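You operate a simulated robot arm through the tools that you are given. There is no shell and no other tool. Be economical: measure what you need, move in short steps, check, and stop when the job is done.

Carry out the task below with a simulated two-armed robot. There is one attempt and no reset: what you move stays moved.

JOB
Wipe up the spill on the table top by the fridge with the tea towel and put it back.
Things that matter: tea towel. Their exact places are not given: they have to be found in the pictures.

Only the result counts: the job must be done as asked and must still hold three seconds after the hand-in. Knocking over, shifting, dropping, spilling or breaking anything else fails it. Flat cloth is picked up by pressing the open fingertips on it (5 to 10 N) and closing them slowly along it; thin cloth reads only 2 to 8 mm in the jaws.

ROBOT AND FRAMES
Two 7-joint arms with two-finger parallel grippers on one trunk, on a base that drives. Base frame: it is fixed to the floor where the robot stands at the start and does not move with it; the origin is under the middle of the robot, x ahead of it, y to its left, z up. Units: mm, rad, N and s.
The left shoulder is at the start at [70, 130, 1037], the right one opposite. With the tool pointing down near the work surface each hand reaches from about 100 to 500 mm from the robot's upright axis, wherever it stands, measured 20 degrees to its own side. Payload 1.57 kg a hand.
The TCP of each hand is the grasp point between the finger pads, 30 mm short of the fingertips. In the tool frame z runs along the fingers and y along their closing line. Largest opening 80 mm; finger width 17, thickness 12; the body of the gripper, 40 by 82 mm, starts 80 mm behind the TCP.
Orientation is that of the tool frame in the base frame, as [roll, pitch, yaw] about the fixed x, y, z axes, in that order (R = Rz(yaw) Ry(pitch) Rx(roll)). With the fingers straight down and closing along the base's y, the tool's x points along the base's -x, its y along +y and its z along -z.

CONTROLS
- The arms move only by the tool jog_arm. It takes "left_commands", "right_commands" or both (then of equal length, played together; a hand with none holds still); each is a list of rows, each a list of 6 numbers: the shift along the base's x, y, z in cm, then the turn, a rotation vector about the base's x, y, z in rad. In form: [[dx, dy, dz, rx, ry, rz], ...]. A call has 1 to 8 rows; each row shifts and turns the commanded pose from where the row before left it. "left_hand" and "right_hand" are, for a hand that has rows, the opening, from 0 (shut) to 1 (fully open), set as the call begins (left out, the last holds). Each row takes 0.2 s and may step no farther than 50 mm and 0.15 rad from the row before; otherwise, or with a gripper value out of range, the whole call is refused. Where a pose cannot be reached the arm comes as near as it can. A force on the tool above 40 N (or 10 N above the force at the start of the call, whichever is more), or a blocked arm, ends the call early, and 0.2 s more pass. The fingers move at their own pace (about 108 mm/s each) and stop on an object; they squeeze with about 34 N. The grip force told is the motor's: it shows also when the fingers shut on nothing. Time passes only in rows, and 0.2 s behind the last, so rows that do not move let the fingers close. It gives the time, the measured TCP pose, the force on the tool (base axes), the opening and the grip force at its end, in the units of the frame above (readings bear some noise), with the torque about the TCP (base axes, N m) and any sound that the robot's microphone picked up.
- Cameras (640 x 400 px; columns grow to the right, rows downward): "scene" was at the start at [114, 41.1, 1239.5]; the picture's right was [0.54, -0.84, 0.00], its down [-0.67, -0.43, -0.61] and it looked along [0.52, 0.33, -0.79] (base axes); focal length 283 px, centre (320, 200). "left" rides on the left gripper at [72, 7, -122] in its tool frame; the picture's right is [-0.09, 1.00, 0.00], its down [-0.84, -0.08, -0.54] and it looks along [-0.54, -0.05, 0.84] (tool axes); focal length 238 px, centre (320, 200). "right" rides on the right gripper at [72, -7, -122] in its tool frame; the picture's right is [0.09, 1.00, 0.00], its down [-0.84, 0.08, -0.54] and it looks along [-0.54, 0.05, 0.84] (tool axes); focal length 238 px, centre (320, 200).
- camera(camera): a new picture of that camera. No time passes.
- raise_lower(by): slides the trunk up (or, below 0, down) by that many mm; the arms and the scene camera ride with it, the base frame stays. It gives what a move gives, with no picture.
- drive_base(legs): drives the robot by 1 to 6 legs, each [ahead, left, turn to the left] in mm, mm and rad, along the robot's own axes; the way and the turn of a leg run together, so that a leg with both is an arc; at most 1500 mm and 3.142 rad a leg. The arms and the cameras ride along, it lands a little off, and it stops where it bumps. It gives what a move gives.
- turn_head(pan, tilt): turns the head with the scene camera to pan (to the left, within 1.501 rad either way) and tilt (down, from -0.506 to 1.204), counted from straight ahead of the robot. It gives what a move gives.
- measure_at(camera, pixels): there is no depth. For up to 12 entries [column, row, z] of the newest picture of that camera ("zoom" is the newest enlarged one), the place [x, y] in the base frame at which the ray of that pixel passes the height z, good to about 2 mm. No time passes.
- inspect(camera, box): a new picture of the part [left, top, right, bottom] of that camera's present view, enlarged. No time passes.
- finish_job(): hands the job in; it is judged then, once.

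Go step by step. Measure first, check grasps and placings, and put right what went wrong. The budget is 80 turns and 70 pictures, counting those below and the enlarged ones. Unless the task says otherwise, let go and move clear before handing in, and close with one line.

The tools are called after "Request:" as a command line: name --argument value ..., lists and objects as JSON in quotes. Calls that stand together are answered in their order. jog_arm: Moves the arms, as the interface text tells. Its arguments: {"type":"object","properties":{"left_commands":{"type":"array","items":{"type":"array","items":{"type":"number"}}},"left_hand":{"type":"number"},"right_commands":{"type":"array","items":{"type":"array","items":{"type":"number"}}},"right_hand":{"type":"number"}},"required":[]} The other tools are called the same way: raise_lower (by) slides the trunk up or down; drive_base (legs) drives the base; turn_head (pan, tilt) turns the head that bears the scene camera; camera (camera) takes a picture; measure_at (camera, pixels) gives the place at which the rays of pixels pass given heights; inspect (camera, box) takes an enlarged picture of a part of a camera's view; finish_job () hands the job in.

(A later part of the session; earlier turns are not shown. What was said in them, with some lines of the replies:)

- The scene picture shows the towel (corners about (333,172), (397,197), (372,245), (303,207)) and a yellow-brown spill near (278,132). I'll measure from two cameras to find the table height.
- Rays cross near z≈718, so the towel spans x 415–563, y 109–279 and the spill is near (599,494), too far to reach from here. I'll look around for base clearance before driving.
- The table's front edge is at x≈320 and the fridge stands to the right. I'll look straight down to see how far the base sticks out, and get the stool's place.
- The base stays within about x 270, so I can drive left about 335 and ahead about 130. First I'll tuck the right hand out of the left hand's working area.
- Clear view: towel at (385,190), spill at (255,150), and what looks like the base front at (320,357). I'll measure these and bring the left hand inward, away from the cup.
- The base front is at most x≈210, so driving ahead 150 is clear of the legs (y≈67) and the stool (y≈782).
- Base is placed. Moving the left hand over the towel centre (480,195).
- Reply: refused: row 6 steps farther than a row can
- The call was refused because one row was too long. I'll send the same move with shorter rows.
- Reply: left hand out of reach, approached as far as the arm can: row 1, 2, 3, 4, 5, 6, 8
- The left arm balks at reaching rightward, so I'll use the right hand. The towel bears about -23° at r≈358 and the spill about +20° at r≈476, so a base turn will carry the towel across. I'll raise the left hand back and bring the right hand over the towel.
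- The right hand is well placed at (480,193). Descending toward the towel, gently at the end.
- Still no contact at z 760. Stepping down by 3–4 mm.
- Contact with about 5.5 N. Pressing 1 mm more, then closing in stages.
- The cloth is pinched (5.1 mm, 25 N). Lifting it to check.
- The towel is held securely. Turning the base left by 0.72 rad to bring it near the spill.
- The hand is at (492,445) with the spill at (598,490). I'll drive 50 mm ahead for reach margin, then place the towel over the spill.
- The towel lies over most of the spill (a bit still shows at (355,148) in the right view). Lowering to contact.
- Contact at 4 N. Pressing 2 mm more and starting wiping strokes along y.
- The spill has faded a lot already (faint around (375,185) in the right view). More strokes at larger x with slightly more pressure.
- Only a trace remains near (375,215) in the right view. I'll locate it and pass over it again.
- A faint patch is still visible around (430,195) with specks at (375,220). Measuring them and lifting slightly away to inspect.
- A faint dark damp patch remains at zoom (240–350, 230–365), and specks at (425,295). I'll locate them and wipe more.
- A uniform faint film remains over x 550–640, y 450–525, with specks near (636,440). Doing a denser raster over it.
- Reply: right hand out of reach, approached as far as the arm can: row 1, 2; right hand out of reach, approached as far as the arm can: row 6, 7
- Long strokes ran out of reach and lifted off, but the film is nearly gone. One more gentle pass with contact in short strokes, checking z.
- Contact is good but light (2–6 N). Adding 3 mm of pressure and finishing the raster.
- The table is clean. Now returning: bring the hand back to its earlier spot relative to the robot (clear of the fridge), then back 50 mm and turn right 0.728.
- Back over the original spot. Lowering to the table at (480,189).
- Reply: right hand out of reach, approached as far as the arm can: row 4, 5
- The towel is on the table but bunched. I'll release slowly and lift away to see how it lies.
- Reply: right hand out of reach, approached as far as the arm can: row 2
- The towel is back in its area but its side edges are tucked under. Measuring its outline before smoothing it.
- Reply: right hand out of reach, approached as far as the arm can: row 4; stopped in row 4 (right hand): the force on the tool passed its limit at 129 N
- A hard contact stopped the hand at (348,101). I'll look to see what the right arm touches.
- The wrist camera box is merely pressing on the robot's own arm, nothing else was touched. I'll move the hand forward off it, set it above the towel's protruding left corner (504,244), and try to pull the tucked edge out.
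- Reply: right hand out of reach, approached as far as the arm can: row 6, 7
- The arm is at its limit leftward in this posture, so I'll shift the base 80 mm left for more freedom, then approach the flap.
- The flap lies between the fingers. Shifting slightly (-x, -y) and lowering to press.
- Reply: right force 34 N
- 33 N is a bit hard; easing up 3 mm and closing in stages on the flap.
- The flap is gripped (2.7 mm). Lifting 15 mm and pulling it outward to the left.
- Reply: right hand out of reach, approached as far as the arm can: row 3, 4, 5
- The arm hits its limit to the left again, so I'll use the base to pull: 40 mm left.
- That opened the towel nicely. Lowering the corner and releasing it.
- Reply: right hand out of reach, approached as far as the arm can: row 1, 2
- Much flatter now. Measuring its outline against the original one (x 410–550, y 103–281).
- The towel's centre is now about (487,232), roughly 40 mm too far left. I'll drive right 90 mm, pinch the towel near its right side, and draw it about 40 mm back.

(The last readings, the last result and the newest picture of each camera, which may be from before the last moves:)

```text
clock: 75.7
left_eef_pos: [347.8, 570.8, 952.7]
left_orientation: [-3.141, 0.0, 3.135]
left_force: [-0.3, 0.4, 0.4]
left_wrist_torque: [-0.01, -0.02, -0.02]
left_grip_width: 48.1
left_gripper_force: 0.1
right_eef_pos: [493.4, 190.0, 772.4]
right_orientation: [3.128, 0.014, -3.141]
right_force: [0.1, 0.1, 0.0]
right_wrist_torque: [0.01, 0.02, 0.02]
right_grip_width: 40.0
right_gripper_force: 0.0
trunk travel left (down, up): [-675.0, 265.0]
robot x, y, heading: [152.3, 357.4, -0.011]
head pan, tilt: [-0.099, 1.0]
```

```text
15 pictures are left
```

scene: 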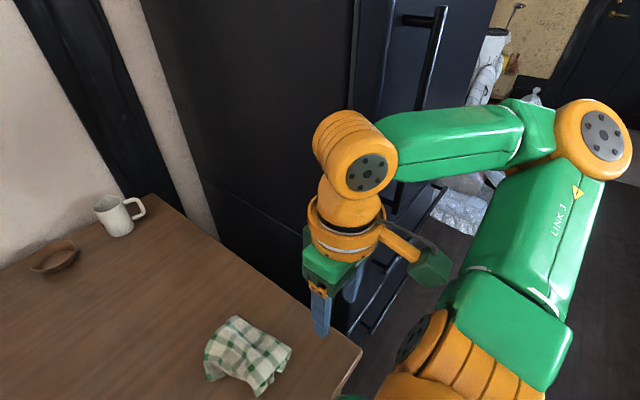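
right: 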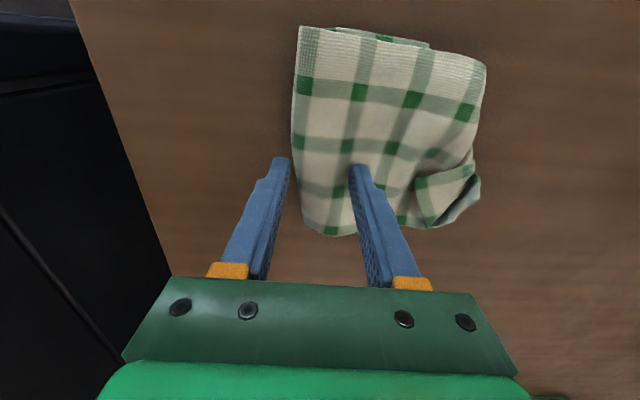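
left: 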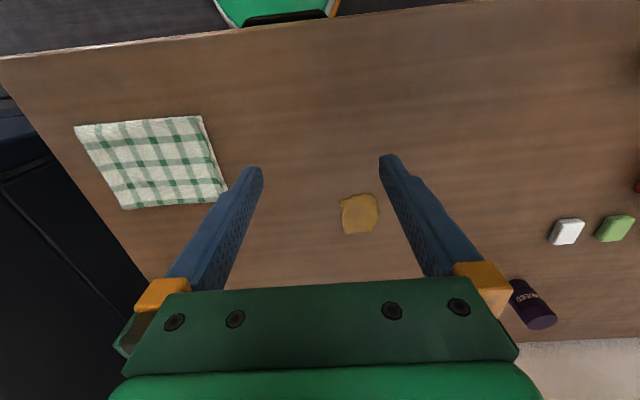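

The fingers straddle the towel's right fold at (295,150). Lowering until they touch, then closing on it.

Request:
jog_arm --right_commands '[[0, 0.2, -1.2, 0, 0, 0], [0, 0, -0.6, 0, 0, 0], [0, 0, -0.1, 0, 0, 0]]'

Request:
jog_arm --right_commands '[[0, 0, 0, 0, 0, 0]]' --right_hand 0.3

Request:
jog_arm --right_commands '[[0, 0, 0, 0, 0, 0]]' --right_hand 0.15

Request:
jog_arm --right_commands '[[0, 0, 0, 0, 0, 0], [0, 0, 0, 0, 0, 0]]' --right_hand 0

Request:
camera --camera "right"

```text
clock: 76.5
left_eef_pos: [343.7, 572.6, 954.0]
left_orientation: [-3.14, 0.003, 3.131]
left_force: [0.9, -0.9, -1.0]
left_wrist_torque: [0.0, -0.01, 0.0]
left_grip_width: 48.1
left_gripper_force: 0.0
right_eef_pos: [492.1, 191.6, 756.2]
right_orientation: [3.128, 0.021, -3.141]
right_force: [5.6, -0.9, 27.2]
right_wrist_torque: [0.6, -0.24, -0.13]
right_grip_width: 39.2
right_gripper_force: 0.1
trunk travel left (down, up): [-675.0, 265.0]
robot x, y, heading: [148.3, 361.1, -0.011]
head pan, tilt: [-0.099, 1.0]
```

```text
clock: 76.9
left_eef_pos: [343.0, 573.7, 954.0]
left_orientation: [-3.14, 0.003, 3.134]
left_force: [-0.5, 0.4, 0.2]
left_wrist_torque: [0.02, -0.03, -0.01]
left_grip_width: 48.0
left_gripper_force: 0.0
right_eef_pos: [491.8, 191.9, 755.0]
right_orientation: [3.127, 0.02, -3.141]
right_force: [4.7, 7.9, 31.0]
right_wrist_torque: [0.78, -0.21, -0.01]
right_grip_width: 24.3
right_gripper_force: 5.1
trunk travel left (down, up): [-675.0, 265.0]
robot x, y, heading: [149.3, 366.1, -0.011]
head pan, tilt: [-0.099, 1.0]
```

```text
clock: 77.3
left_eef_pos: [344.1, 574.7, 953.0]
left_orientation: [-3.138, 0.004, 3.133]
left_force: [-0.5, 0.2, -0.4]
left_wrist_torque: [0.04, 0.02, 0.01]
left_grip_width: 48.0
left_gripper_force: 0.1
right_eef_pos: [491.3, 192.8, 754.4]
right_orientation: [3.13, 0.019, 3.141]
right_force: [1.7, 7.7, 32.1]
right_wrist_torque: [0.62, -0.13, -0.03]
right_grip_width: 14.1
right_gripper_force: 5.6
trunk travel left (down, up): [-675.0, 265.0]
robot x, y, heading: [151.6, 363.7, -0.013]
head pan, tilt: [-0.099, 1.0]
```

```text
clock: 77.9
left_eef_pos: [342.4, 575.1, 953.1]
left_orientation: [-3.137, 0.006, 3.132]
left_force: [0.0, 0.6, 0.4]
left_wrist_torque: [0.03, -0.01, 0.05]
left_grip_width: 47.9
left_gripper_force: 0.0
right_eef_pos: [489.1, 194.3, 754.6]
right_orientation: [3.133, 0.018, -3.139]
right_force: [0.8, 9.7, 31.8]
right_wrist_torque: [0.58, -0.07, -0.02]
right_grip_width: 7.1
right_gripper_force: 26.0
trunk travel left (down, up): [-675.0, 265.0]
robot x, y, heading: [149.5, 358.8, -0.011]
head pan, tilt: [-0.099, 1.0]
```

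```text
14 pictures are left
```

right: 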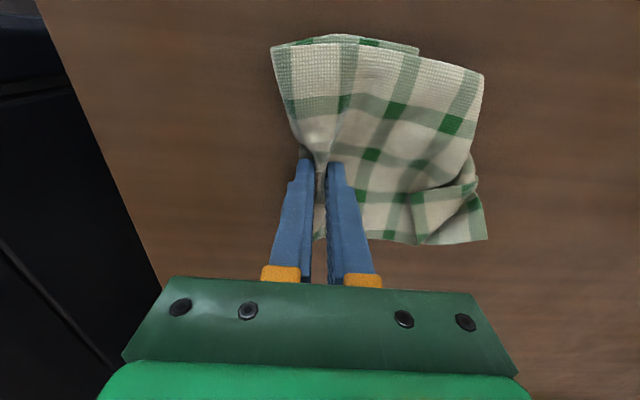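

Gripped (7 mm). Lifting slightly and drawing it right by 50 mm.

Request:
jog_arm --right_commands '[[0, 0, 0.6, 0, 0, 0], [0, -1, 0.4, 0, 0, 0], [0, -1, 0, 0, 0, 0], [0, -1, 0, 0, 0, 0], [0, -1, 0, 0, 0, 0], [0, -1, 0, 0, 0, 0], [0, 0, -0.6, 0, 0, 0]]'

Request:
camera --camera "right"

```text
clock: 79.5
left_eef_pos: [345.8, 571.7, 954.2]
left_orientation: [-3.141, 0.002, 3.133]
left_force: [0.5, 0.0, 0.0]
left_wrist_torque: [-0.01, 0.04, 0.02]
left_grip_width: 48.1
left_gripper_force: 0.1
right_eef_pos: [493.0, 140.6, 756.6]
right_orientation: [3.129, 0.015, 3.14]
right_force: [-0.3, 0.3, 3.5]
right_wrist_torque: [0.07, 0.03, -0.03]
right_grip_width: 6.4
right_gripper_force: 26.3
trunk travel left (down, up): [-675.0, 265.0]
robot x, y, heading: [151.4, 364.4, -0.007]
head pan, tilt: [-0.099, 1.0]
```

```text
13 pictures are left
```

right: 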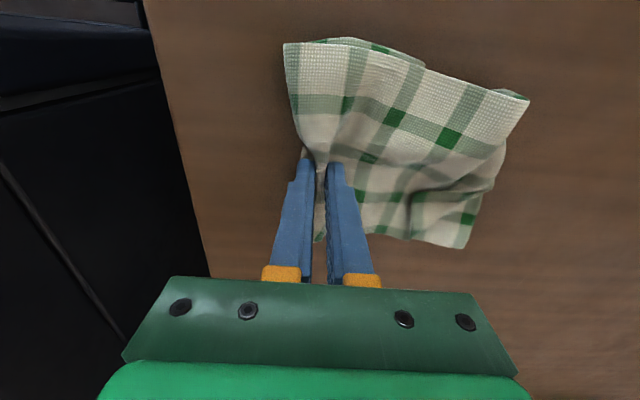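

The towel moved right and unfolded further. Releasing slowly, lifting, and checking.

Request:
jog_arm --right_commands '[[0, 0, 0, 0, 0, 0], [0, 0, 0, 0, 0, 0]]' --right_hand 0.4

Request:
jog_arm --right_commands '[[0, 0, 2, 0, 0, 0], [0, 0, 4, 0, 0, 0], [0, 0, 4, 0, 0, 0], [3, 0, 3, 0, 0, 0], [3, 0, 3, 0, 0, 0]]'

Request:
inspect --camera "scene" --box '[260, 150, 540, 340]'

Request:
camera --camera "right"

Request:
measure_at --camera "right" --pixels '[[320, 200, 720]]'

```text
clock: 80.1
left_eef_pos: [347.3, 569.9, 952.4]
left_orientation: [-3.141, -0.001, 3.133]
left_force: [-0.1, 1.0, 0.1]
left_wrist_torque: [0.0, -0.02, 0.02]
left_grip_width: 48.2
left_gripper_force: 0.0
right_eef_pos: [494.6, 141.1, 756.3]
right_orientation: [3.129, 0.014, -3.141]
right_force: [0.6, -2.0, 3.0]
right_wrist_torque: [0.03, 0.0, -0.02]
right_grip_width: 30.6
right_gripper_force: 0.0
trunk travel left (down, up): [-675.0, 265.0]
robot x, y, heading: [151.0, 362.3, -0.01]
head pan, tilt: [-0.099, 1.0]
```

```text
clock: 81.3
left_eef_pos: [347.6, 571.9, 953.1]
left_orientation: [3.141, 0.001, 3.132]
left_force: [-0.4, -0.4, 0.2]
left_wrist_torque: [-0.02, 0.02, -0.02]
left_grip_width: 48.0
left_gripper_force: 0.1
right_eef_pos: [555.9, 140.0, 915.9]
right_orientation: [3.128, 0.012, -3.141]
right_force: [0.7, -0.4, -0.5]
right_wrist_torque: [-0.02, 0.0, -0.01]
right_grip_width: 31.8
right_gripper_force: 0.1
trunk travel left (down, up): [-675.0, 265.0]
robot x, y, heading: [152.6, 364.4, -0.011]
head pan, tilt: [-0.099, 1.0]
```

```text
2.11 times, centred on (400, 245) of scene
```

zoom: 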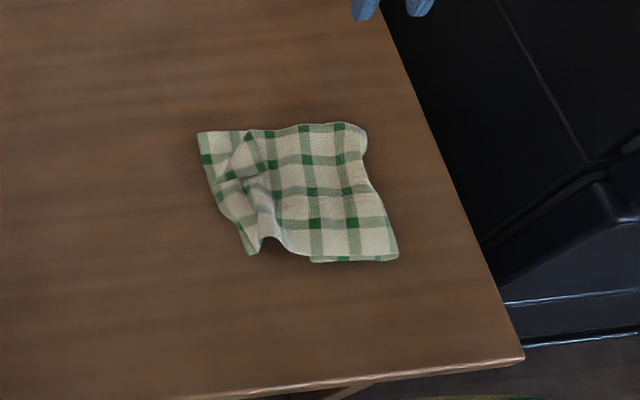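

```text
11 pictures are left
```

right: 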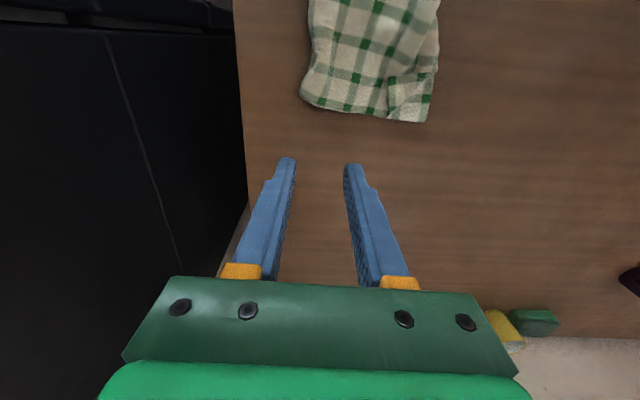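

```text
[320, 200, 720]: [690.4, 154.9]
```

Nearly fully unfolded. Measuring the four corners.

Request:
measure_at --camera "zoom" --pixels '[[198, 133, 720], [365, 128, 722], [398, 258, 720], [252, 254, 720], [310, 262, 720], [290, 190, 722]]'

```text
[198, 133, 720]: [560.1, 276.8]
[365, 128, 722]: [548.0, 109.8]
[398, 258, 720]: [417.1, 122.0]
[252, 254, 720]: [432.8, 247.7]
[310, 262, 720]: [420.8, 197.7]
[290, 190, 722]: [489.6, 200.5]
```

The corners (560,277), (548,110), (417,122), (433,248) lie close to the originals. One last wide look before handing in.

Request:
turn_head --pan 0.2 --tilt 0.9

Request:
camera --camera "scene"

```text
clock: 82.1
left_eef_pos: [345.5, 570.7, 953.1]
left_orientation: [-3.141, 0.0, 3.133]
left_force: [0.1, -0.5, -0.8]
left_wrist_torque: [0.01, 0.01, -0.01]
left_grip_width: 47.8
left_gripper_force: 0.1
right_eef_pos: [554.5, 139.4, 916.1]
right_orientation: [3.129, 0.011, 3.141]
right_force: [-1.1, 0.3, -0.5]
right_wrist_torque: [0.02, -0.01, -0.01]
right_grip_width: 32.0
right_gripper_force: 0.1
trunk travel left (down, up): [-675.0, 265.0]
robot x, y, heading: [151.4, 361.8, -0.007]
head pan, tilt: [0.201, 0.901]
```

```text
10 pictures are left
```

scene: 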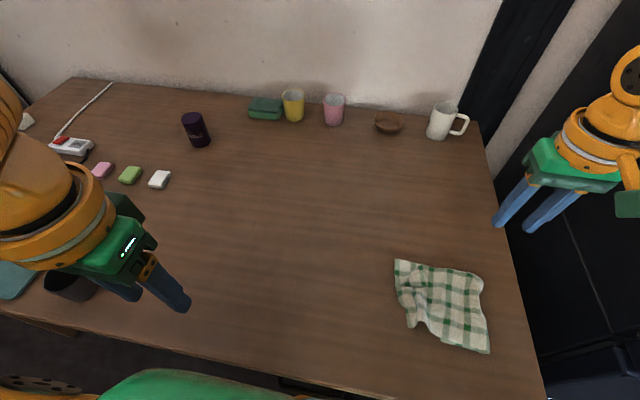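

The spill is gone, the towel is back at its place around (440,305), and the other objects stand where they were. Handing in.

Request:
finish_job

```text
The job is handed in.
```

I wiped up the spill with the tea towel and laid the towel back in its place, slightly creased and with one near corner about 40 mm in from where it was; nothing else on the table moved.
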